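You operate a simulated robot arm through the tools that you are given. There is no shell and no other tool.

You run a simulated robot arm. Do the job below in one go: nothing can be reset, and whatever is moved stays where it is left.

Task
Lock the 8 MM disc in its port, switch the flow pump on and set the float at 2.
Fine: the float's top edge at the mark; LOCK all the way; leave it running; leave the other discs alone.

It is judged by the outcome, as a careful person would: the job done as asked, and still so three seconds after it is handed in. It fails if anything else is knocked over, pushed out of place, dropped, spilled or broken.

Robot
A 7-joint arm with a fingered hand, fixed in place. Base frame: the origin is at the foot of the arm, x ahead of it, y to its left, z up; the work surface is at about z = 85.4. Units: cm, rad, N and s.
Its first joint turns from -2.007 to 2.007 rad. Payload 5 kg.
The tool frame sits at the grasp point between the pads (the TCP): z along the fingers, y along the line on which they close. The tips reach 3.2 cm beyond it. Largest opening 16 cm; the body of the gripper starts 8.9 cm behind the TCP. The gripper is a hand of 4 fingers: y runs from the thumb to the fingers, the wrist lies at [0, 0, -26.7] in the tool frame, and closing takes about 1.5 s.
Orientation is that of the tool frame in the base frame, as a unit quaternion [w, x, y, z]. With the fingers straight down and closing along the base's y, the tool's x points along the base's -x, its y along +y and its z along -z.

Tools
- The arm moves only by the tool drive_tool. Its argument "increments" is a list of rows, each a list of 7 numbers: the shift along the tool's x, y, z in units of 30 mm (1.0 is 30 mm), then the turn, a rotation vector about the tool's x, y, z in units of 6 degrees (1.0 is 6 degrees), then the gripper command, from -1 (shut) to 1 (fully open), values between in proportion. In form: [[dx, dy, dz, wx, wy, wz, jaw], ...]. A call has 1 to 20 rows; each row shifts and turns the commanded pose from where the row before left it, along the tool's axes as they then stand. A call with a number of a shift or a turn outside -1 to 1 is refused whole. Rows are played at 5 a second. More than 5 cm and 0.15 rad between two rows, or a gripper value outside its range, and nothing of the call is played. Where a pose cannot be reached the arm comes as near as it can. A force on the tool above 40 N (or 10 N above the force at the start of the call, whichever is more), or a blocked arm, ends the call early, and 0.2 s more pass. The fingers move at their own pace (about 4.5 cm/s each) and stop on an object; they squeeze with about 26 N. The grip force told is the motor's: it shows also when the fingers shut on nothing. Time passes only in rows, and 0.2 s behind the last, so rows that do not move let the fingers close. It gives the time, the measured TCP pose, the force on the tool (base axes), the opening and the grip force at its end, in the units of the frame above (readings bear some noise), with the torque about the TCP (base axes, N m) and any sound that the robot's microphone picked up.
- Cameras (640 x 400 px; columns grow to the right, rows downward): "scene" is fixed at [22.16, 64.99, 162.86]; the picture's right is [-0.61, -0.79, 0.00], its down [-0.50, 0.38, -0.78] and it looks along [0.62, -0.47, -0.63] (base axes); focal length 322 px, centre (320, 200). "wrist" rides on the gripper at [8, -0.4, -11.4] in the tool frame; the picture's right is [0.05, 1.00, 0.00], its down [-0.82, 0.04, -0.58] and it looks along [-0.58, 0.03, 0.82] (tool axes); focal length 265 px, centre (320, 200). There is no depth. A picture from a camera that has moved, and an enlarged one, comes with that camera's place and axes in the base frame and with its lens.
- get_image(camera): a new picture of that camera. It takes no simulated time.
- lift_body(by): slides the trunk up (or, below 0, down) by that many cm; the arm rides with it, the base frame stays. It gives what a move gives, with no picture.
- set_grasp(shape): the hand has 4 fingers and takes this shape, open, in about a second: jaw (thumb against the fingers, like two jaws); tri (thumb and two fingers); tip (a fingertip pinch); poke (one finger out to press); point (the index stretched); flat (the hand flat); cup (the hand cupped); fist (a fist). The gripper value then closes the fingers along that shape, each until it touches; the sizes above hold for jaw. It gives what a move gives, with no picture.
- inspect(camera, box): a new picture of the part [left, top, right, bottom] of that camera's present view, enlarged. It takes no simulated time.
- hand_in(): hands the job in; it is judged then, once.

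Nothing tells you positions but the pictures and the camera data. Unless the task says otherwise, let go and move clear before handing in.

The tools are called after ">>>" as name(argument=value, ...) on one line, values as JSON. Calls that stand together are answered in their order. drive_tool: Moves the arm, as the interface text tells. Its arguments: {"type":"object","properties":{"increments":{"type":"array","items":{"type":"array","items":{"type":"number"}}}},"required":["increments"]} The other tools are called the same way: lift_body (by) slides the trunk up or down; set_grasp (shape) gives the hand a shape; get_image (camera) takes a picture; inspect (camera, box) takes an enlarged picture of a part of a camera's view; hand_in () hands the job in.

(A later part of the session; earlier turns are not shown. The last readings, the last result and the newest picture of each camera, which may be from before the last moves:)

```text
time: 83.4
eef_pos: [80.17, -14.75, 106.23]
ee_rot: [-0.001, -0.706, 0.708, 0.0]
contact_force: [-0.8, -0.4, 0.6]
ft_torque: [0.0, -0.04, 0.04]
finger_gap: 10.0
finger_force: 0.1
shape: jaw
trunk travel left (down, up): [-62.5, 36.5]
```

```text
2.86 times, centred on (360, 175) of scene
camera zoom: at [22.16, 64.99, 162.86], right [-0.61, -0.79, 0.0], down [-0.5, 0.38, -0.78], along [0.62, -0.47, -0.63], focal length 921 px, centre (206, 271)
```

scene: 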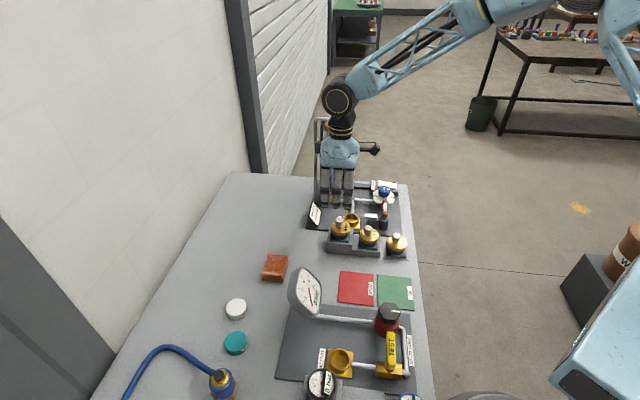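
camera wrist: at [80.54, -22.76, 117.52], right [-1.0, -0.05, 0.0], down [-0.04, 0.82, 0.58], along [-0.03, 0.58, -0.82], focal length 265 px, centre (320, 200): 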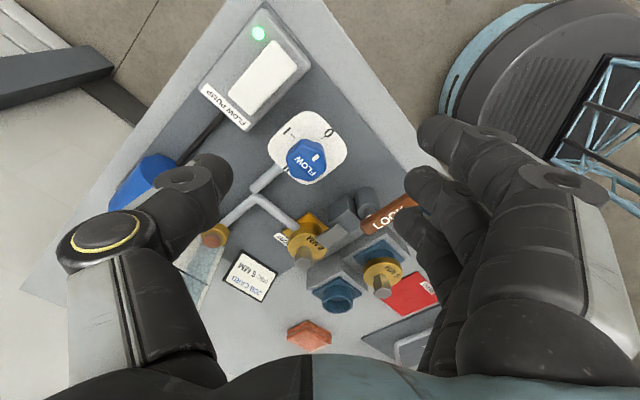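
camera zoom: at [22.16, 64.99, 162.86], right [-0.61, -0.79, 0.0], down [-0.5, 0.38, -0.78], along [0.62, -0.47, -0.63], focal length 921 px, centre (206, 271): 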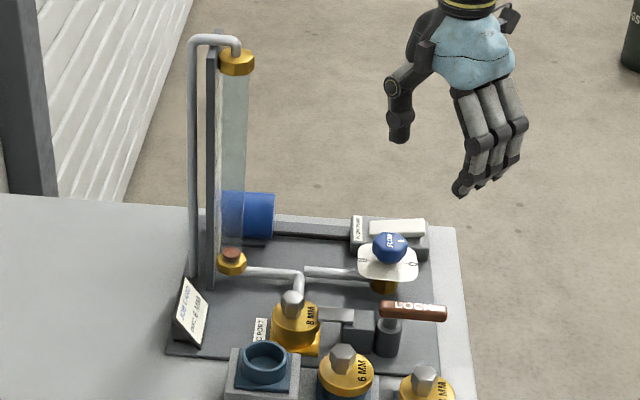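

The lamp stays lit and the float is still down with FLOW at 0. Next I grip the FLOW knob. I'll look closely at its shape and turn the hand so its jaws match the flats, with plenty of counter-clockwise travel left.

>>> inspect(camera="wrist", box=[250, 90, 370, 210])

>>> drive_tool(increments=[[0, 0, 0, 0, 0, 1, 0.25], [0, 0, 0, 0, 0, 1, 0.25], [0, 0, 0, 0, 0, 1, 0.25], [0, 0, 0, 0, 0, 1, 0.25], [0, 0, 0, 0, 0, 1, 0.25], [0, 0, 0, 0, 0, 1, 0.25], [0, 0, 0, 0, 0, 1, 0.25], [0, 0, 0, 0, 0, 1, 0.25], [0, 0, 0, 0, 0, 1, 0.25], [0, 0, 0, 0, 0, 1, 0.25], [0, 0, 0, 0, 0, 1, 0.25], [0, 0, 0, 0, 0, 1, 0.25], [0, 0, 0, 0, 0, 1, 0.25], [0, 0, 0, 0, 0, 1, 0.25], [0, 0, 0, 0, 0, 1, 0.25]])

>>> drive_tool(increments=[[0, 0, 0, 0, 0, 1, 0.25], [0, 0, 0, 0, 0, 1, 0.25], [0, 0, 0, 0, 0, 1, 0.25], [0, 0, 0, 0, 0, 1, 0.25], [0, 0, 0, 0, 0, 1, 0.25], [0, 0, 0, 0, 0, 1, 0.25], [0, 0, 0, 0, 0, 1, 0.25], [0, 0, 0, 0, 0, 1, 0.25], [0, 0, 0, 0, 0, 1, 0.25], [0, 0, 0, 0, 0, 1, 0.25], [0, 0, 0, 0, 0, 1, 0.25], [0, 0, 0, 0, 0, 1, 0.25], [0, 0, 0, 0, 0, 0.5, 0.25], [0, 0, 0, 0, 0, 0, 0.25]])

>>> get_image(camera="wrist")

```text
3.33 times, centred on (310, 150) of wrist
camera zoom: at [80.54, -22.76, 117.52], right [-1.0, -0.05, 0.0], down [-0.04, 0.82, 0.58], along [-0.03, 0.58, -0.82], focal length 885 px, centre (353, 367)
```

zoom: 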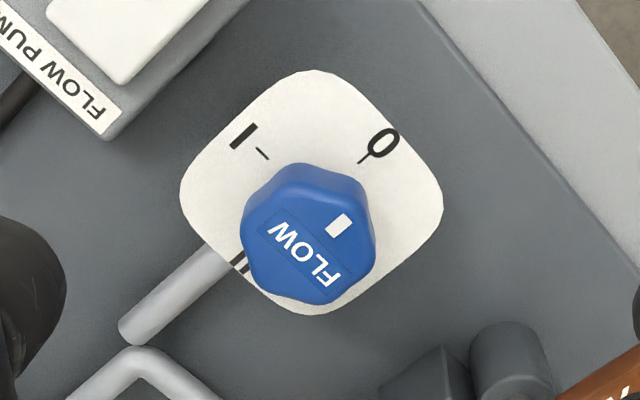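

```text
time: 86.6
eef_pos: [80.34, -14.73, 106.03]
ee_rot: [0.0, 0.003, 1.0, 0.0]
contact_force: [0.0, -0.4, 0.7]
ft_torque: [-0.01, -0.01, -0.01]
finger_gap: 10.03
finger_force: 0.1
shape: jaw
trunk travel left (down, up): [-62.5, 36.5]
```

```text
time: 89.6
eef_pos: [80.31, -14.75, 105.96]
ee_rot: [0.0, 0.61, 0.793, 0.001]
contact_force: [0.1, 0.6, -0.2]
ft_torque: [0.0, 0.03, -0.01]
finger_gap: 10.03
finger_force: 0.0
shape: jaw
trunk travel left (down, up): [-62.5, 36.5]
```

```text
taken
camera wrist: at [77.76, -7.03, 117.34], right [0.95, 0.31, 0.0], down [0.25, -0.78, 0.58], along [0.18, -0.55, -0.82], focal length 265 px, centre (320, 200)
```

wrist: 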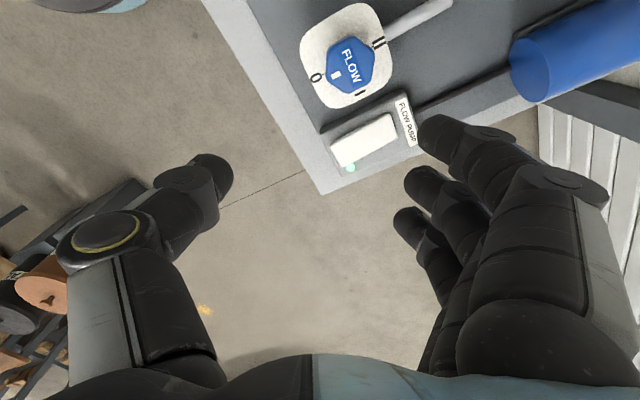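

The knob is a hexagon with a corner toward the pointer, axis near (81.5, -9.8). The jaws are now square to one pair of flats. Moving over it and partly down.

>>> drive_tool(increments=[[0.746, 0.405, 0, 0, 0, 0, 0.1], [0.746, 0.405, 0, 0, 0, 0, 0.0], [0, 0, 0.75, 0, 0, 0, 0.0], [0, 0, 0.75, 0, 0, 0, 0.0], [0, 0, 0.7, 0, 0, 0, 0.0], [0, 0, 0.6, 0, 0, 0, 0.0], [0, 0, 0, 0, 0, 0, 0.0]])

>>> get_image(camera="wrist")

>>> inspect(camera="scene", box=[345, 140, 425, 220])

```text
time: 91.2
eef_pos: [81.55, -9.79, 97.73]
ee_rot: [0.0, 0.609, 0.793, 0.0]
contact_force: [-0.1, -0.1, 0.0]
ft_torque: [0.02, -0.01, 0.0]
finger_gap: 8.05
finger_force: 0.1
shape: jaw
trunk travel left (down, up): [-62.5, 36.5]
```

```text
taken
camera wrist: at [79.03, -2.0, 109.0], right [0.95, 0.31, 0.0], down [0.25, -0.78, 0.58], along [0.18, -0.55, -0.82], focal length 265 px, centre (320, 200)
```

wrist: 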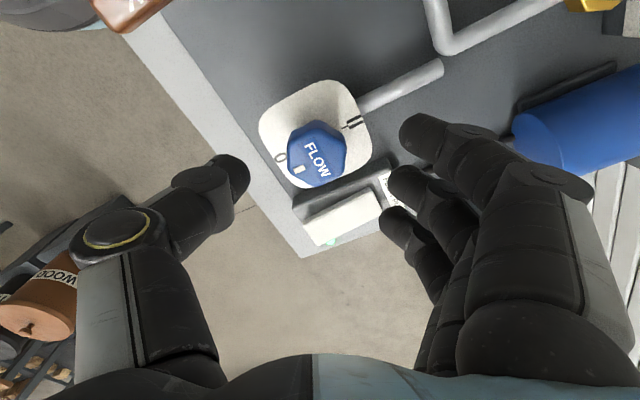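

```text
5.00 times, centred on (385, 180) of scene
camera zoom: at [22.16, 64.99, 162.86], right [-0.61, -0.79, 0.0], down [-0.5, 0.38, -0.78], along [0.62, -0.47, -0.63], focal length 1612 px, centre (-5, 300)
```

zoom: 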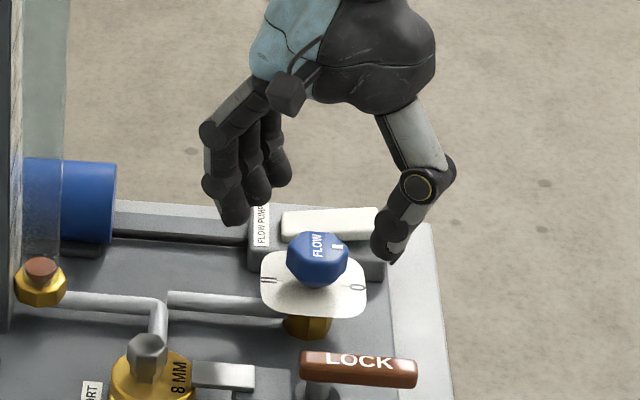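

The knob is centred on the tool axis, top at z≈92.3. I'll descend so the fingertips overlap the upper knob while staying above the dial and switch box, then close.

>>> drive_tool(increments=[[0, 0, 0.5, 0, 0, 0, 0.0], [0, 0, 0.5, 0, 0, 0, 0.0], [0, 0, 0.3, 0, 0, 0, 0.0], [0, 0, 0, 0, 0, 0, 0.0]])

>>> get_image(camera="wrist")

>>> inspect(camera="scene", box=[345, 140, 425, 220])

```text
time: 92.2
eef_pos: [81.46, -9.7, 93.76]
ee_rot: [0.001, 0.61, 0.793, 0.0]
contact_force: [-0.6, 0.3, -0.9]
ft_torque: [-0.02, 0.03, 0.0]
finger_gap: 8.07
finger_force: 0.0
shape: jaw
trunk travel left (down, up): [-62.5, 36.5]
```

```text
taken
camera wrist: at [79.05, -1.98, 105.0], right [0.95, 0.31, 0.0], down [0.25, -0.78, 0.58], along [0.18, -0.55, -0.82], focal length 265 px, centre (320, 200)
```

wrist: 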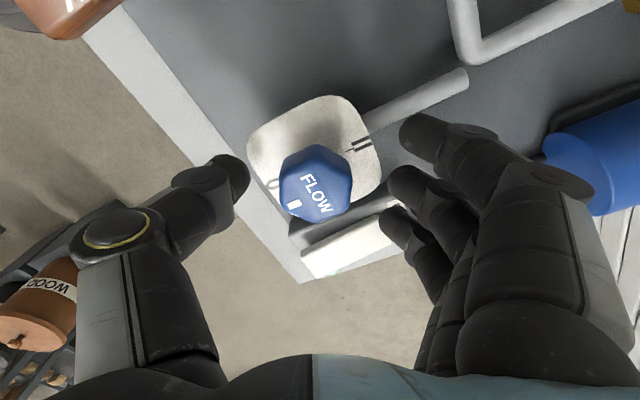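

```text
5.00 times, centred on (385, 180) of scene
camera zoom: at [22.16, 64.99, 162.86], right [-0.61, -0.79, 0.0], down [-0.5, 0.38, -0.78], along [0.62, -0.47, -0.63], focal length 1612 px, centre (-5, 300)
```

zoom: 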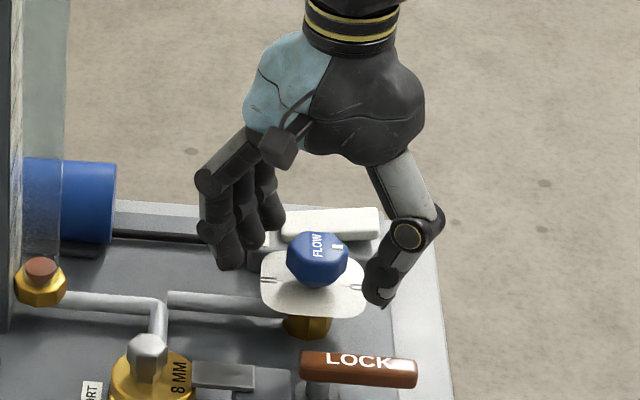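

Thumb and fingers are level with the knob. Closing on it.

>>> drive_tool(increments=[[0, 0, 0, 0, 0, 0, -0.3], [0, 0, 0, 0, 0, 0, -0.5], [0, 0, 0, 0, 0, 0, -1], [0, 0, 0, 0, 0, 0, -1], [0, 0, 0, 0, 0, 0, -1], [0, 0, 0, 0, 0, 0, -1], [0, 0, 0, 0, 0, 0, -1], [0, 0, 0, 0, 0, 0, -1]])

>>> get_image(camera="wrist")

>>> inspect(camera="scene", box=[345, 140, 425, 220])

```text
time: 94.0
eef_pos: [81.47, -9.8, 93.75]
ee_rot: [-0.001, 0.61, 0.793, -0.001]
contact_force: [-12.9, -2.0, -1.1]
ft_torque: [-0.03, 0.15, 0.03]
finger_gap: 1.86
finger_force: 26.3
shape: jaw
trunk travel left (down, up): [-62.5, 36.5]
```

```text
taken
camera wrist: at [78.9, -2.05, 105.0], right [0.95, 0.31, 0.0], down [0.25, -0.78, 0.58], along [0.18, -0.55, -0.82], focal length 265 px, centre (320, 200)
```

wrist: 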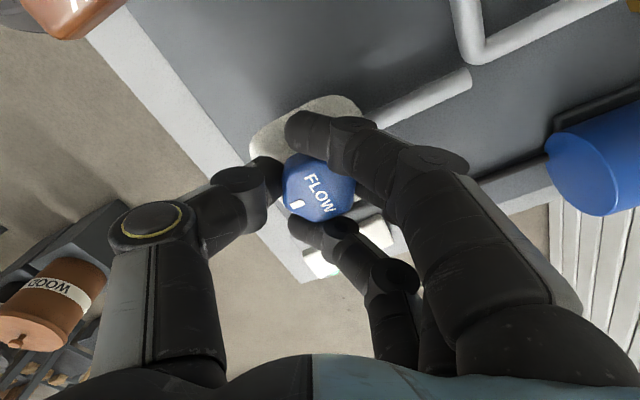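

```text
5.00 times, centred on (385, 180) of scene
camera zoom: at [22.16, 64.99, 162.86], right [-0.61, -0.79, 0.0], down [-0.5, 0.38, -0.78], along [0.62, -0.47, -0.63], focal length 1612 px, centre (-5, 300)
```

zoom: 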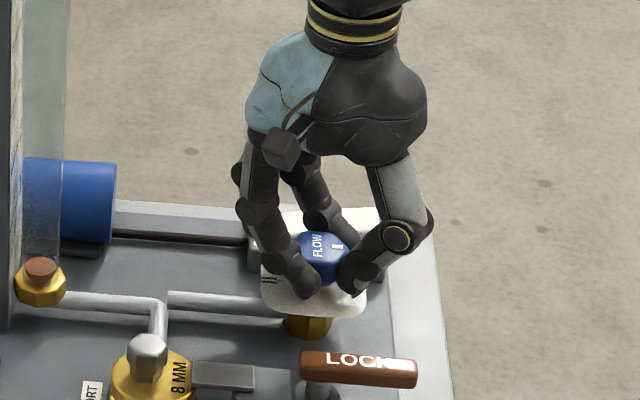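

The knob is held, with some sideways preload. I'll let the fingers settle and shift a couple of millimetres to relieve it.

>>> drive_tool(increments=[[0, -0.03, 0, 0, 0, 0, -1], [0, -0.03, 0, 0, 0, 0, -1], [0, 0, 0, 0, 0, 0, -1]])

>>> inspect(camera="wrist", box=[230, 80, 430, 280])

>>> inspect(camera="scene", box=[315, 110, 345, 210])

```text
time: 94.8
eef_pos: [81.31, -9.83, 93.74]
ee_rot: [0.0, 0.609, 0.793, 0.0]
contact_force: [-7.6, -4.2, -5.1]
ft_torque: [0.01, -0.03, 0.03]
finger_gap: 1.78
finger_force: 26.4
shape: jaw
trunk travel left (down, up): [-62.5, 36.5]
```

```text
2.00 times, centred on (330, 180) of wrist
camera zoom: at [78.82, -2.06, 105.02], right [0.95, 0.31, 0.0], down [0.25, -0.78, 0.58], along [0.18, -0.55, -0.82], focal length 531 px, centre (300, 240)
```

zoom: 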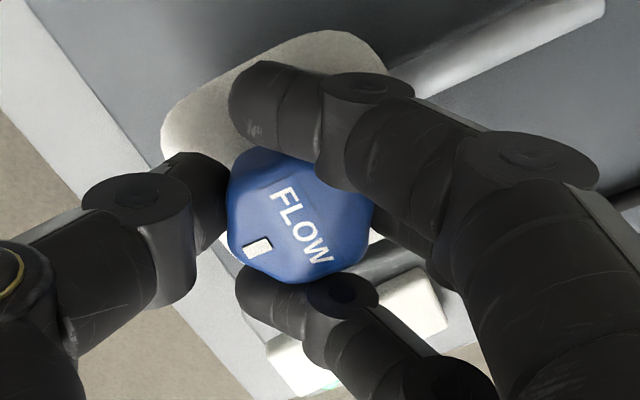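

```text
4.00 times, centred on (330, 160) of scene
camera zoom: at [22.16, 64.99, 162.86], right [-0.61, -0.79, 0.0], down [-0.5, 0.38, -0.78], along [0.62, -0.47, -0.63], focal length 1290 px, centre (280, 360)
```

zoom: 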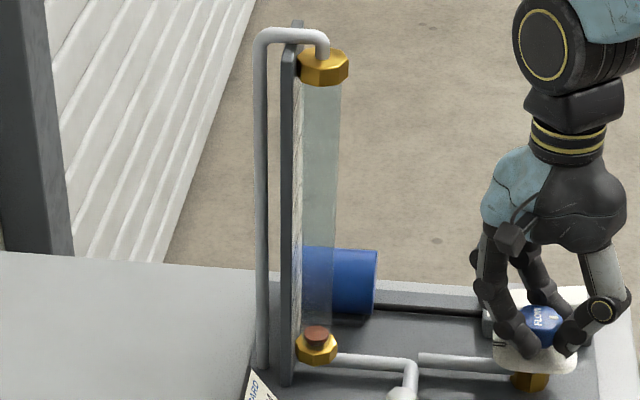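

Thumb, index, middle and ring enclose the knob. I'll turn it counter-clockwise in small steps, watching the float.

>>> drive_tool(increments=[[0, 0, 0, 0, 0, -0.6, -1], [0, 0, 0, 0, 0, -0.6, -1], [0, 0, 0, 0, 0, -0.6, -1], [0, 0, 0, 0, 0, -0.6, -1], [0, 0, 0, 0, 0, -0.6, -1], [0, 0, 0, 0, 0, 0, -1]])

>>> inspect(camera="wrist", box=[230, 80, 430, 280])

>>> inspect(camera="scene", box=[315, 110, 345, 210])

```text
time: 96.2
eef_pos: [81.19, -9.92, 93.8]
ee_rot: [0.0, 0.476, 0.879, -0.001]
contact_force: [-8.2, -1.9, -4.4]
ft_torque: [0.05, 0.01, -0.01]
finger_gap: 1.82
finger_force: 25.8
shape: jaw
trunk travel left (down, up): [-62.5, 36.5]
```

```text
2.00 times, centred on (330, 180) of wrist
camera zoom: at [76.54, -3.23, 105.02], right [0.81, 0.59, 0.0], down [0.48, -0.66, 0.58], along [0.34, -0.47, -0.82], focal length 531 px, centre (300, 240)
```

zoom: 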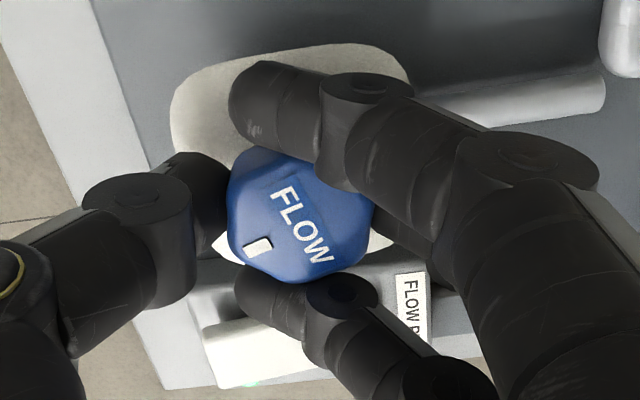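

```text
4.00 times, centred on (330, 160) of scene
camera zoom: at [22.16, 64.99, 162.86], right [-0.61, -0.79, 0.0], down [-0.5, 0.38, -0.78], along [0.62, -0.47, -0.63], focal length 1290 px, centre (280, 360)
```

zoom: 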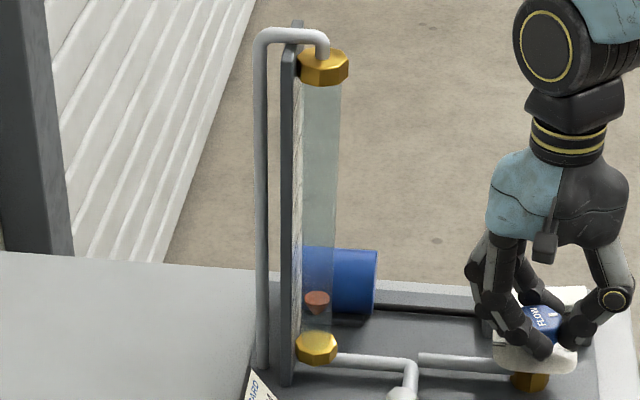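

The float is already rising. I'll hold still a second to see where it settles.

>>> drive_tool(increments=[[0, 0, 0, 0, 0, 0, -1], [0, 0, 0, 0, 0, 0, -1], [0, 0, 0, 0, 0, 0, -1], [0, 0, 0, 0, 0, 0, -1], [0, 0, 0, 0, 0, 0, -1], [0, 0, 0, 0, 0, 0, -1], [0, 0, 0, 0, 0, 0, -1], [0, 0, 0, 0, 0, 0, -1]])

>>> inspect(camera="scene", box=[315, 110, 345, 210])

>>> inspect(camera="scene", box=[322, 155, 342, 200])

```text
time: 98.0
eef_pos: [81.22, -9.88, 93.62]
ee_rot: [0.0, 0.478, 0.879, 0.0]
contact_force: [-8.2, -1.2, -2.1]
ft_torque: [0.08, 0.01, -0.01]
finger_gap: 1.79
finger_force: 25.4
shape: jaw
trunk travel left (down, up): [-62.5, 36.5]
```

```text
4.00 times, centred on (330, 160) of scene
camera zoom: at [22.16, 64.99, 162.86], right [-0.61, -0.79, 0.0], down [-0.5, 0.38, -0.78], along [0.62, -0.47, -0.63], focal length 1290 px, centre (280, 360)
```

zoom: 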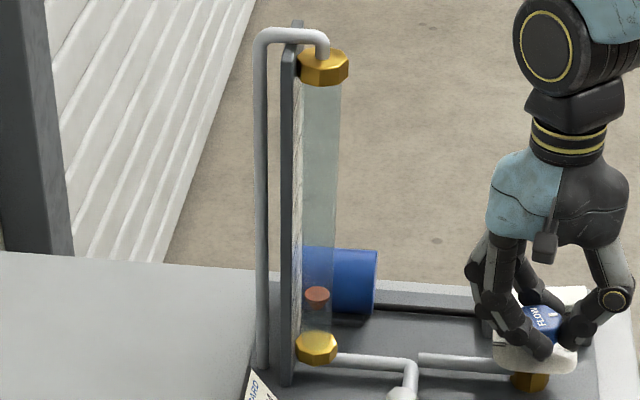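

```text
8.89 times, centred on (332, 178) of scene
camera zoom: at [22.16, 64.99, 162.86], right [-0.61, -0.79, 0.0], down [-0.5, 0.38, -0.78], along [0.62, -0.47, -0.63], focal length 2866 px, centre (213, 400)
```

zoom: 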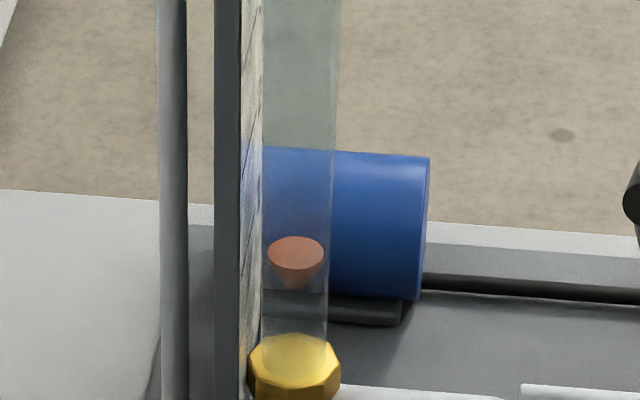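

It settles near mark 1 after about 18°. I'll turn another 15° and let it settle.

>>> drive_tool(increments=[[0, 0, 0, 0, 0, -0.5, -1], [0, 0, 0, 0, 0, -0.5, -1], [0, 0, 0, 0, 0, -0.5, -1], [0, 0, 0, 0, 0, -0.5, -1], [0, 0, 0, 0, 0, -0.5, -1], [0, 0, 0, 0, 0, 0, -1], [0, 0, 0, 0, 0, 0, -1], [0, 0, 0, 0, 0, 0, -1], [0, 0, 0, 0, 0, 0, -1], [0, 0, 0, 0, 0, 0, -1], [0, 0, 0, 0, 0, 0, -1], [0, 0, 0, 0, 0, 0, -1], [0, 0, 0, 0, 0, 0, -1], [0, 0, 0, 0, 0, 0, -1], [0, 0, 0, 0, 0, 0, -1]])

>>> inspect(camera="scene", box=[322, 155, 342, 200])

>>> inspect(camera="wrist", box=[230, 80, 430, 280])

```text
time: 101.2
eef_pos: [81.27, -9.89, 93.66]
ee_rot: [0.0, 0.359, 0.933, -0.001]
contact_force: [-7.3, -3.9, -6.1]
ft_torque: [0.08, 0.01, -0.03]
finger_gap: 1.79
finger_force: 26.0
shape: jaw
trunk travel left (down, up): [-62.5, 36.5]
```

```text
8.89 times, centred on (332, 178) of scene
camera zoom: at [22.16, 64.99, 162.86], right [-0.61, -0.79, 0.0], down [-0.5, 0.38, -0.78], along [0.62, -0.47, -0.63], focal length 2866 px, centre (213, 400)
```

zoom: 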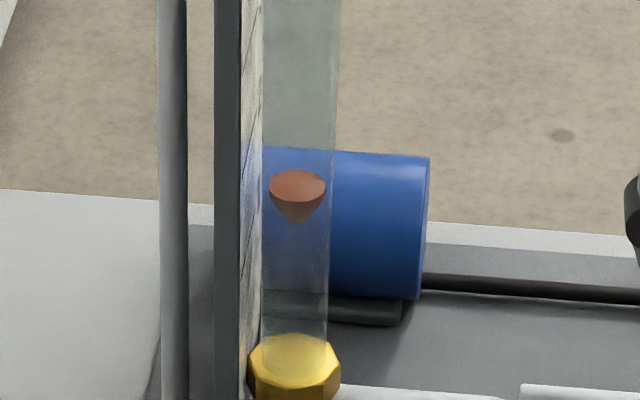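

```text
2.00 times, centred on (330, 180) of wrist
camera zoom: at [75.0, -4.69, 105.04], right [0.63, 0.78, 0.0], down [0.63, -0.52, 0.58], along [0.45, -0.36, -0.82], focal length 531 px, centre (300, 240)
```

zoom: 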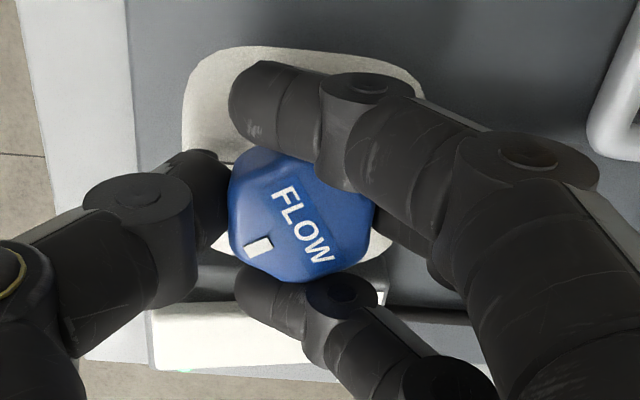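

The float is between marks 1 and 2 and settling. I'll zoom hard on the scale plate's edge to relate the float to mark 2.

>>> inspect(camera="scene", box=[324, 150, 340, 182])

>>> inspect(camera="scene", box=[326, 158, 338, 172])

```text
12.50 times, centred on (332, 166) of scene
camera zoom: at [22.16, 64.99, 162.86], right [-0.61, -0.79, 0.0], down [-0.5, 0.38, -0.78], along [0.62, -0.47, -0.63], focal length 4030 px, centre (170, 625)
```

zoom: 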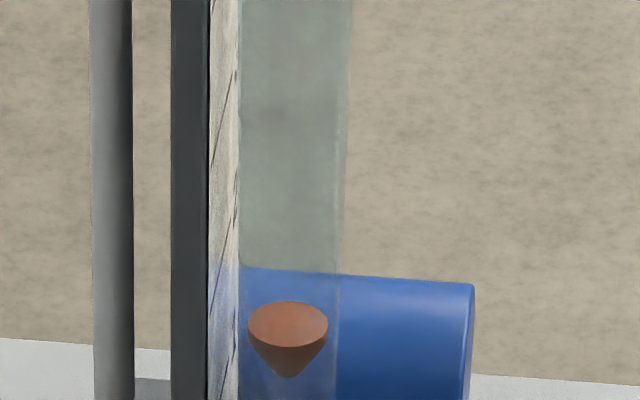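

```text
16.00 times, centred on (332, 165) of scene
camera zoom: at [22.16, 64.99, 162.86], right [-0.61, -0.79, 0.0], down [-0.5, 0.38, -0.78], along [0.62, -0.47, -0.63], focal length 5159 px, centre (128, 760)
```

zoom: 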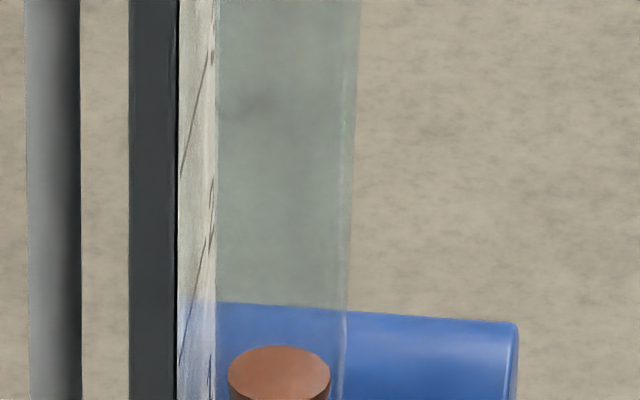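

In this tight view I can see the mark lines as slanted strokes. Mark 2's centre is at row ~262 and mark 3's at ~108, while the float's top face is at row ~324, about 1.9 cm low. I'll turn a further 6° and wait.

>>> drive_tool(increments=[[0, 0, 0, 0, 0, -0.5, -1], [0, 0, 0, 0, 0, -0.5, -1], [0, 0, 0, 0, 0, 0, -1], [0, 0, 0, 0, 0, 0, -1], [0, 0, 0, 0, 0, 0, -1], [0, 0, 0, 0, 0, 0, -1], [0, 0, 0, 0, 0, 0, -1], [0, 0, 0, 0, 0, 0, -1], [0, 0, 0, 0, 0, 0, -1], [0, 0, 0, 0, 0, 0, -1], [0, 0, 0, 0, 0, 0, -1], [0, 0, 0, 0, 0, 0, -1], [0, 0, 0, 0, 0, 0, -1], [0, 0, 0, 0, 0, 0, -1], [0, 0, 0, 0, 0, 0, -1]])

>>> inspect(camera="scene", box=[324, 150, 340, 182])

```text
time: 104.4
eef_pos: [81.24, -9.94, 93.71]
ee_rot: [0.0, 0.31, 0.951, 0.001]
contact_force: [-7.5, -3.7, -3.1]
ft_torque: [0.09, 0.02, 0.0]
finger_gap: 1.76
finger_force: 26.1
shape: jaw
trunk travel left (down, up): [-62.5, 36.5]
```

```text
12.50 times, centred on (332, 166) of scene
camera zoom: at [22.16, 64.99, 162.86], right [-0.61, -0.79, 0.0], down [-0.5, 0.38, -0.78], along [0.62, -0.47, -0.63], focal length 4030 px, centre (170, 625)
```

zoom: 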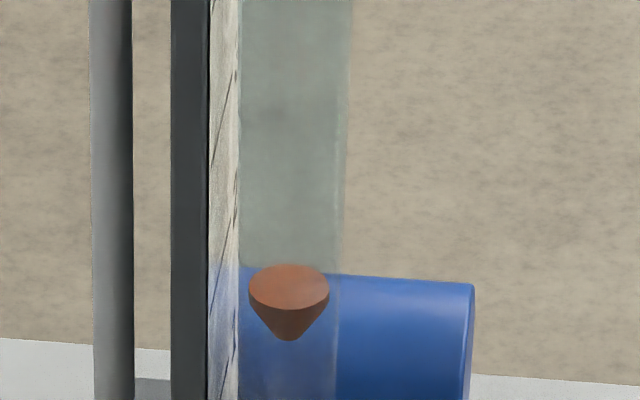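

Each degree lifts it about 2 mm; roughly 3° more is needed.

>>> drive_tool(increments=[[0, 0, 0, 0, 0, -0.45, -1], [0, 0, 0, 0, 0, 0, -1], [0, 0, 0, 0, 0, 0, -1], [0, 0, 0, 0, 0, 0, -1], [0, 0, 0, 0, 0, 0, -1], [0, 0, 0, 0, 0, 0, -1], [0, 0, 0, 0, 0, 0, -1], [0, 0, 0, 0, 0, 0, -1], [0, 0, 0, 0, 0, 0, -1], [0, 0, 0, 0, 0, 0, -1], [0, 0, 0, 0, 0, 0, -1], [0, 0, 0, 0, 0, 0, -1], [0, 0, 0, 0, 0, 0, -1], [0, 0, 0, 0, 0, 0, -1], [0, 0, 0, 0, 0, 0, -1]])

>>> inspect(camera="scene", box=[324, 150, 340, 182])

>>> get_image(camera="wrist")

```text
time: 107.6
eef_pos: [81.27, -9.89, 93.66]
ee_rot: [0.0, 0.286, 0.958, 0.0]
contact_force: [-8.5, -3.9, -3.9]
ft_torque: [0.08, 0.06, 0.0]
finger_gap: 1.77
finger_force: 26.2
shape: jaw
trunk travel left (down, up): [-62.5, 36.5]
```

```text
12.50 times, centred on (332, 166) of scene
camera zoom: at [22.16, 64.99, 162.86], right [-0.61, -0.79, 0.0], down [-0.5, 0.38, -0.78], along [0.62, -0.47, -0.63], focal length 4030 px, centre (170, 625)
```

zoom: 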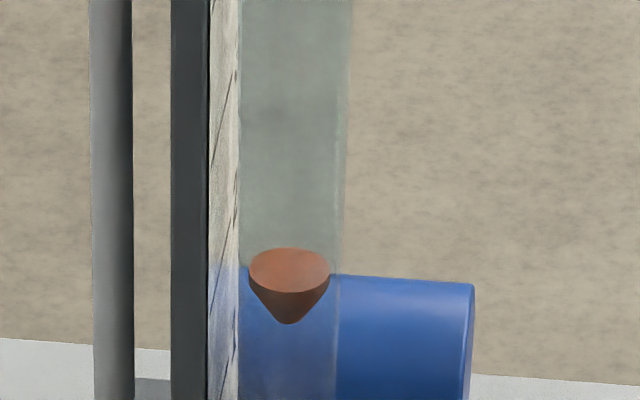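

```text
taken
camera wrist: at [74.3, -5.72, 105.03], right [0.51, 0.86, 0.0], down [0.7, -0.41, 0.58], along [0.5, -0.29, -0.82], focal length 265 px, centre (320, 200)
```

wrist: 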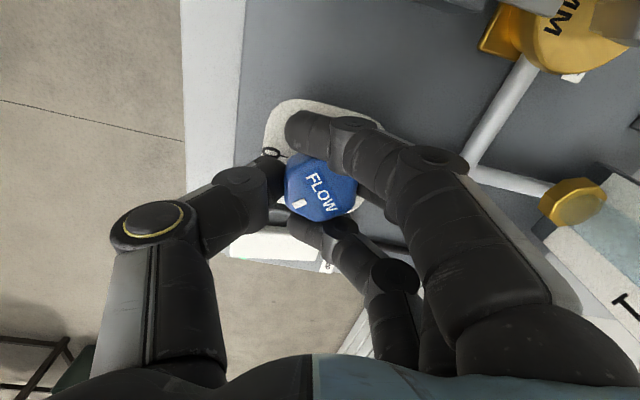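

The float's top face is now level with mark 2 in this view. I'll let go of the knob gently, rise, and then check from an eye-level viewpoint.

>>> drive_tool(increments=[[0, 0, 0, 0, 0, 0, -0.6], [0, 0, 0, 0, 0, 0, -0.4], [0, 0, 0, 0, 0, 0, -0.2], [0, 0, 0, 0, 0, 0, 0], [0, 0, 0, 0, 0, 0, 0], [0, 0, 0, 0, 0, 0, 0], [0, 0, 0, 0, 0, 0, 0], [0, 0, -0.3, 0, 0, 0, 0], [0, 0, -0.7, 0, 0, 0, 0], [0, 0, -0.9, 0, 0, 0, 0], [0, 0, -0.9, 0, 0, 0, 0], [0, 0, 0, 0, 0, 0, 0]])

>>> inspect(camera="scene", box=[324, 150, 340, 182])

>>> inspect(camera="scene", box=[310, 110, 420, 245])

>>> get_image(camera="wrist")

```text
time: 110.2
eef_pos: [81.26, -9.79, 102.27]
ee_rot: [0.0, 0.287, 0.958, 0.0]
contact_force: [-0.3, 0.8, 0.3]
ft_torque: [-0.02, -0.02, 0.02]
finger_gap: 7.92
finger_force: 0.2
shape: jaw
trunk travel left (down, up): [-62.5, 36.5]
```

```text
12.50 times, centred on (332, 166) of scene
camera zoom: at [22.16, 64.99, 162.86], right [-0.61, -0.79, 0.0], down [-0.5, 0.38, -0.78], along [0.62, -0.47, -0.63], focal length 4030 px, centre (170, 625)
```

zoom: 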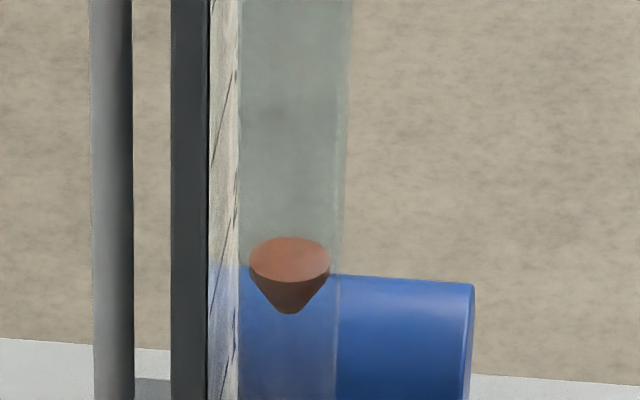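

```text
2.96 times, centred on (365, 178) of scene
camera zoom: at [22.16, 64.99, 162.86], right [-0.61, -0.79, 0.0], down [-0.5, 0.38, -0.78], along [0.62, -0.47, -0.63], focal length 955 px, centre (187, 267)
```

zoom: 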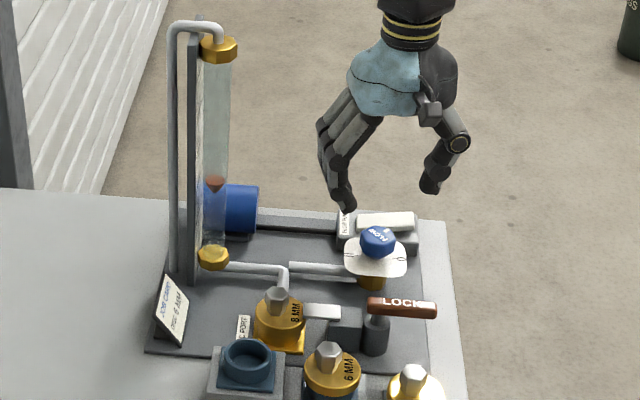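

```text
taken
camera wrist: at [74.33, -5.58, 113.55], right [0.51, 0.86, 0.0], down [0.7, -0.41, 0.58], along [0.5, -0.29, -0.82], focal length 265 px, centre (320, 200)
```

wrist: 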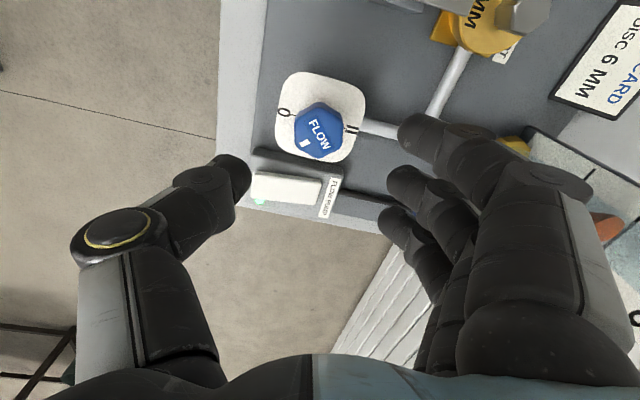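

After release the float settled slightly higher (row ~259 versus the ~265 target), so I want an accurate reading. I'll rise, turn to face the scale, and tilt the hand so the wrist camera looks horizontally at mark 2's height.

>>> drive_tool(increments=[[0, 0, -0.8, 0, 0, 0, 0.5], [0, 0, -0.8, 0, 0, 0, 1], [0, 0, -0.8, 0, 0, 0, 1], [0, 0, -0.8, 0, 0, 0, 1], [0, 0, 0, 0, 0, -1, 1], [0, 0, 0, 0, 0, -1, 1], [0, 0, 0, 0, 0, -1, 1], [0, 0, 0, 0, 0, -1, 1], [0, 0, 0, 0, 0, -1, 1], [0, 0, 0, 0, 0, -1, 1], [0, 0, 0, 0, 0, -1, 1], [0, 0, 0, 0, 0, -1, 1], [0, 0, 0, 0, 0, -1, 1], [0, 0, 0, 0, 0, -1, 1], [0, 0, 0, 0, 0, -1, 1], [0, 0, 0, 0, 0, -1, 1], [0, 0, 0, 0, 0, -1, 1], [0, 0, 0, 0, 0, 0, 1]])

>>> get_image(camera="wrist")

>>> inspect(camera="scene", box=[324, 150, 340, 182])

```text
time: 114.0
eef_pos: [81.42, -9.84, 111.63]
ee_rot: [0.0, -0.38, 0.925, 0.0]
contact_force: [-0.2, 0.3, -1.1]
ft_torque: [-0.03, 0.02, 0.02]
finger_gap: 15.96
finger_force: 0.0
shape: jaw
trunk travel left (down, up): [-62.5, 36.5]
```

```text
taken
camera wrist: at [75.87, -15.69, 123.03], right [-0.74, 0.67, 0.0], down [0.55, 0.6, 0.58], along [0.39, 0.43, -0.82], focal length 265 px, centre (320, 200)
```

wrist: 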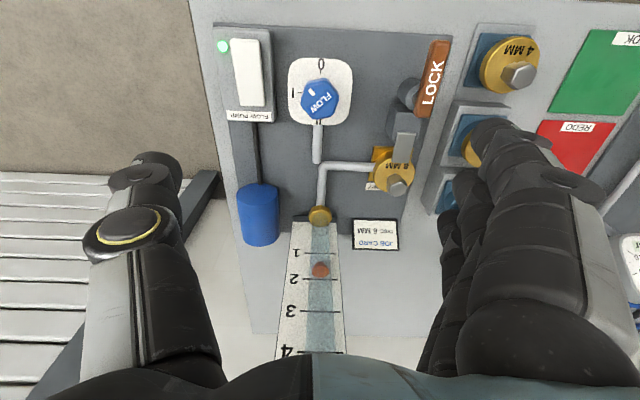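

```text
12.50 times, centred on (332, 166) of scene
camera zoom: at [22.16, 64.99, 162.86], right [-0.61, -0.79, 0.0], down [-0.5, 0.38, -0.78], along [0.62, -0.47, -0.63], focal length 4030 px, centre (170, 625)
```

zoom: 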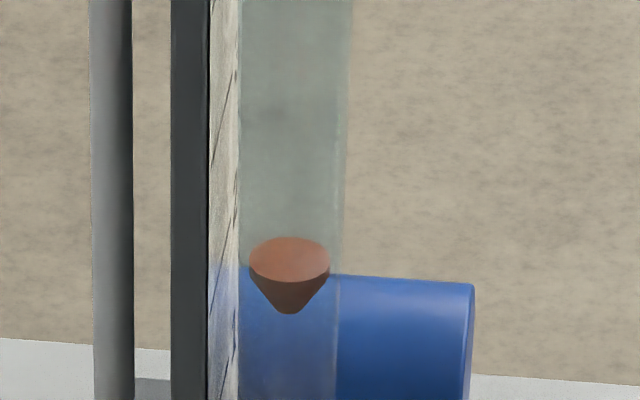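

The float is steady. This wrist view already shows the scale; zooming in, then tilting to eye level.

>>> inspect(camera="wrist", box=[270, 200, 370, 370])

>>> drive_tool(increments=[[0.2, 0, 0, 0, -0.9, 0, 1], [0.2, 0, 0, 0, -0.9, 0, 1], [0, 0, 0, 0, -0.9, 0, 1], [0, 0, 0, 0, -0.9, 0, 1], [0, 0, 0, 0, -0.9, 0, 1], [0, 0, 0, 0, -0.9, 0, 1], [0, 0, 0, 0, 0, 0, 1]])

>>> get_image(camera="wrist")

>>> get_image(camera="scene")

```text
2.35 times, centred on (320, 285) of wrist
camera zoom: at [75.87, -15.69, 123.03], right [-0.74, 0.67, 0.0], down [0.55, 0.6, 0.58], along [0.39, 0.43, -0.82], focal length 624 px, centre (320, 0)
```

zoom: 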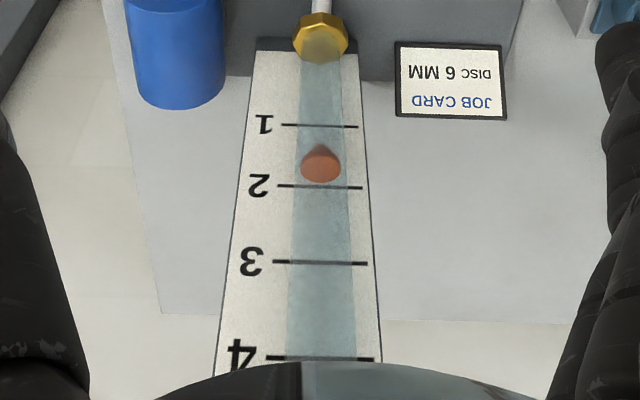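

```text
time: 115.6
eef_pos: [80.48, -10.69, 111.57]
ee_rot: [0.258, -0.364, 0.888, 0.107]
contact_force: [-0.8, 1.1, -0.2]
ft_torque: [-0.01, -0.01, 0.02]
finger_gap: 16.0
finger_force: 0.1
shape: jaw
trunk travel left (down, up): [-62.5, 36.5]
```

```text
taken
camera wrist: at [71.53, -19.99, 116.89], right [-0.73, 0.68, -0.03], down [0.24, 0.3, 0.92], along [0.64, 0.67, -0.38], focal length 265 px, centre (320, 200)
```

wrist: 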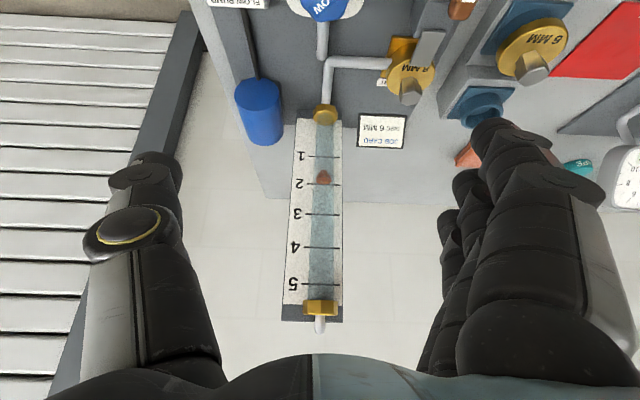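

```text
taken
```

scene: 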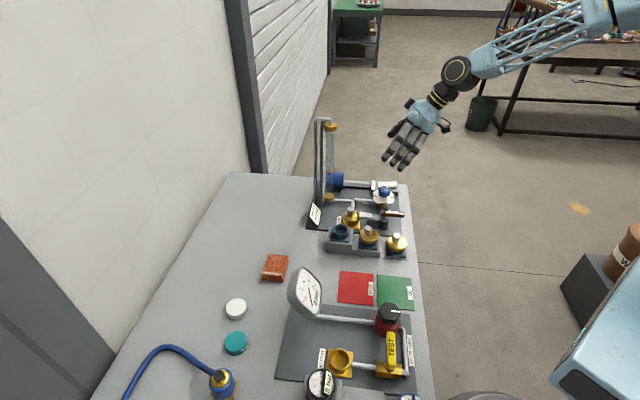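

The view is clean with all five marks visible. I'll finish tilting to horizontal and lower to mark 2's height.

>>> drive_tool(increments=[[0, 0, 0, 0, -0.925, 0, 1], [0, 0, 0, 0, -0.925, 0, 1], [0, 0, 0, 0, -0.925, 0, 1], [0, 0, 0, 0, -0.925, 0, 1], [0.8, 0, 0.57, 0, 0, 0, 1], [0.8, 0, 0.57, 0, 0, 0, 1], [0.8, 0, 0.57, 0, 0, 0, 1], [0.8, 0, 0.57, 0, 0, 0, 1], [0, 0, 0, 0, 0, 0, 1]])

>>> get_image(camera="wrist")

>>> inspect(camera="wrist", box=[280, 140, 370, 260])

```text
time: 117.6
eef_pos: [80.46, -10.68, 99.6]
ee_rot: [0.424, -0.337, 0.822, 0.174]
contact_force: [0.5, 0.3, -0.3]
ft_torque: [0.02, -0.01, -0.01]
finger_gap: 16.0
finger_force: 0.1
shape: jaw
trunk travel left (down, up): [-62.5, 36.5]
```

```text
taken
camera wrist: at [70.77, -20.69, 99.67], right [-0.72, 0.69, -0.04], down [-0.03, 0.03, 1.0], along [0.69, 0.72, 0.0], focal length 265 px, centre (320, 200)
```

wrist: 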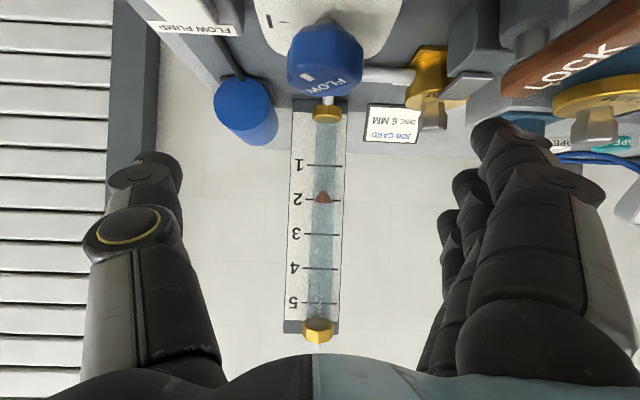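

```text
3.33 times, centred on (325, 200) of wrist
camera zoom: at [70.77, -20.69, 99.67], right [-0.72, 0.69, -0.04], down [-0.03, 0.03, 1.0], along [0.69, 0.72, 0.0], focal length 885 px, centre (303, 200)
```

zoom: 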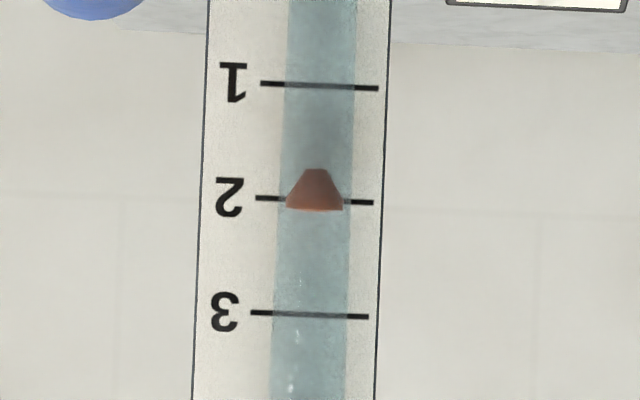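

This eye-level view is ideal: the float's top edge is slightly above mark 2. Zooming to measure.

>>> inspect(camera="wrist", box=[300, 180, 345, 215])

>>> inspect(camera="wrist", box=[250, 0, 400, 110])

```text
11.43 times, centred on (322, 198) of wrist
camera zoom: at [70.77, -20.69, 99.67], right [-0.72, 0.69, -0.04], down [-0.03, 0.03, 1.0], along [0.69, 0.72, 0.0], focal length 3033 px, centre (291, 229)
```

zoom: 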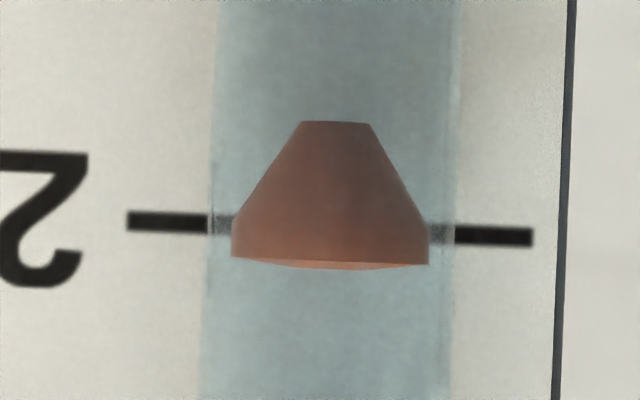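

```text
3.64 times, centred on (325, 55) of wrist
camera zoom: at [70.77, -20.69, 99.67], right [-0.72, 0.69, -0.04], down [-0.03, 0.03, 1.0], along [0.69, 0.72, 0.0], focal length 965 px, centre (302, 727)
```

zoom: 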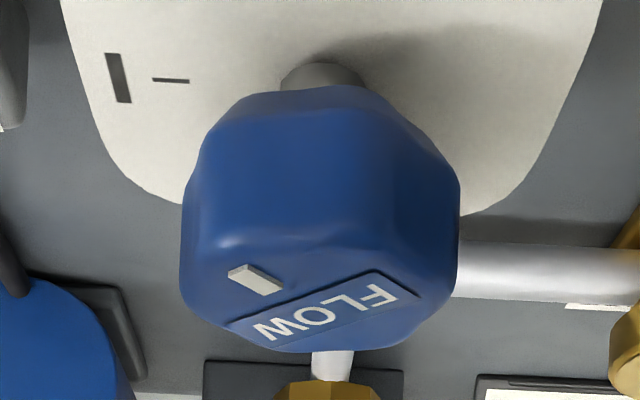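

The float's top edge is about 0.4 cm above mark 2: letting go nudged the knob up by about 2°. I'll return and re-grip with the hand better centred, so releasing doesn't drag it.

>>> drive_tool(increments=[[-0.8, 0, -0.57, 0, 0, 0, 1], [-0.8, 0, -0.57, 0, 0, 0, 1], [-0.8, 0, -0.57, 0, 0, 0, 1], [-0.8, 0, -0.57, 0, 0, 0, 1], [0, 0, 0, 0, 0.91, 0, 1], [0, 0, 0, 0, 0.91, 0, 1], [0, 0, 0, 0, 0.91, 0, 1], [0, 0, 0, 0, 0.91, 0, 1], [0, 0, 0, 0, 0.91, 0, 1], [0, 0, 0, 0, 0.91, 0, 1], [0, 0, 0, 0, 0.91, 0, 1], [0, 0, 0, 0, 0.91, 0, 1], [0, 0, 0, 0, 0.91, 0, 1], [0, 0, 0, 0, 0.91, 0, 1], [0, 0, 0, 0, 0, 0, 1]])

>>> drive_tool(increments=[[0, 0, 0, 0, 0, 0.98, 0.5], [0, 0, 0, 0, 0, 0.98, 0.2], [0, 0, 0, 0, 0, 0.98, 0], [0, 0, 0, 0, 0, 0.98, 0], [0, 0, 0, 0, 0, 0.98, 0], [0, 0, 0, 0, 0, 0.98, 0], [0, 0, 0, 0, 0, 0.98, 0], [0, 0, 0, 0, 0, 0.98, 0], [0, 0, 0, 0, 0, 0.98, 0], [0, 0, 0, 0, 0, 0.98, 0], [0, 0, 0, 0, 0, 0.98, 0], [0, 0, 0, 0, 0, 0.98, 0], [0, 0, 0, 0, 0, 0.98, 0], [0, 0, 0, 0, 0, 0, 0]])

>>> get_image(camera="wrist")

>>> inspect(camera="wrist", box=[250, 50, 390, 190])

```text
time: 120.8
eef_pos: [80.35, -10.84, 111.71]
ee_rot: [-0.001, -0.38, 0.925, -0.001]
contact_force: [0.2, -0.1, -0.5]
ft_torque: [0.03, -0.03, -0.01]
finger_gap: 15.98
finger_force: 0.0
shape: jaw
trunk travel left (down, up): [-62.5, 36.5]
```

```text
time: 123.8
eef_pos: [80.49, -10.83, 111.59]
ee_rot: [0.0, 0.274, 0.962, 0.001]
contact_force: [0.6, -0.4, 0.3]
ft_torque: [0.02, -0.01, -0.01]
finger_gap: 8.07
finger_force: 0.1
shape: jaw
trunk travel left (down, up): [-62.5, 36.5]
```

```text
taken
camera wrist: at [73.42, -6.76, 122.94], right [0.48, 0.88, 0.0], down [0.71, -0.4, 0.58], along [0.51, -0.28, -0.82], focal length 265 px, centre (320, 200)
```

wrist: 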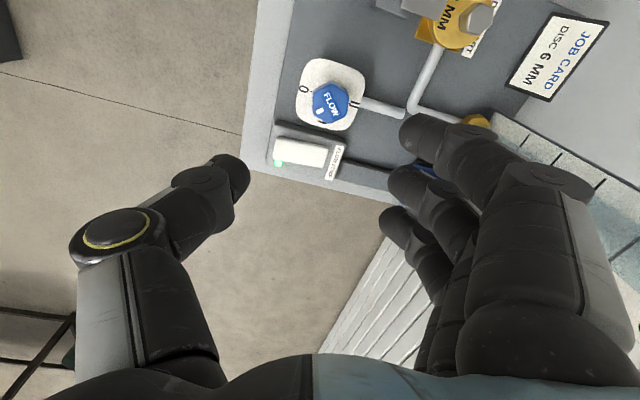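

```text
2.86 times, centred on (320, 120) of wrist
camera zoom: at [73.42, -6.76, 122.94], right [0.48, 0.88, 0.0], down [0.71, -0.4, 0.58], along [0.51, -0.28, -0.82], focal length 758 px, centre (320, 429)
```

zoom: 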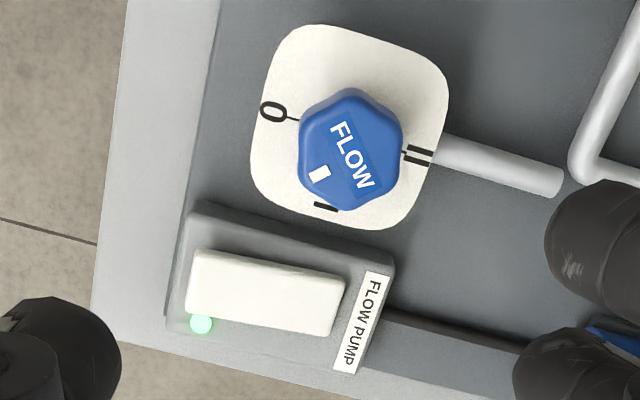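

The jaws are square to the flats. I'll come down on the knob with the hand shifted ~5 mm toward the thumb side to balance the grip.

>>> drive_tool(increments=[[-0.079, 0.296, 0.5, 0, 0, 0, 0], [0, 0, 0.8, 0, 0, 0, 0], [0, 0, 0.8, 0, 0, 0, 0], [0, 0, 0.8, 0, 0, 0, 0], [0, 0, 0.8, 0, 0, 0, 0], [0, 0, 0.8, 0, 0, 0, 0], [0, 0, 0.7, 0, 0, 0, 0], [0, 0, 0.4, 0, 0, 0, 0], [0, 0, 0.3, 0, 0, 0, 0], [0, 0, 0, 0, 0, 0, 0]])

>>> get_image(camera="wrist")

>>> inspect(camera="scene", box=[324, 150, 340, 182])

```text
time: 126.0
eef_pos: [81.03, -10.23, 93.93]
ee_rot: [0.0, 0.274, 0.962, 0.0]
contact_force: [0.8, 0.7, 0.6]
ft_torque: [0.0, -0.02, 0.0]
finger_gap: 8.08
finger_force: 0.0
shape: jaw
trunk travel left (down, up): [-62.5, 36.5]
```

```text
taken
camera wrist: at [73.94, -6.16, 105.28], right [0.48, 0.88, 0.0], down [0.72, -0.39, 0.58], along [0.51, -0.28, -0.82], focal length 265 px, centre (320, 200)
```

wrist: 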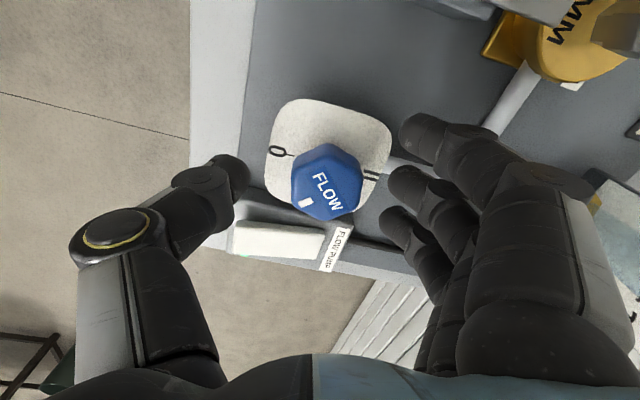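

```text
12.50 times, centred on (332, 166) of scene
camera zoom: at [22.16, 64.99, 162.86], right [-0.61, -0.79, 0.0], down [-0.5, 0.38, -0.78], along [0.62, -0.47, -0.63], focal length 4030 px, centre (170, 625)
```

zoom: 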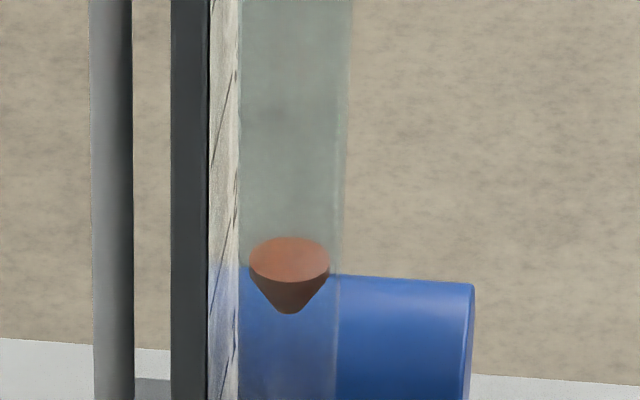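

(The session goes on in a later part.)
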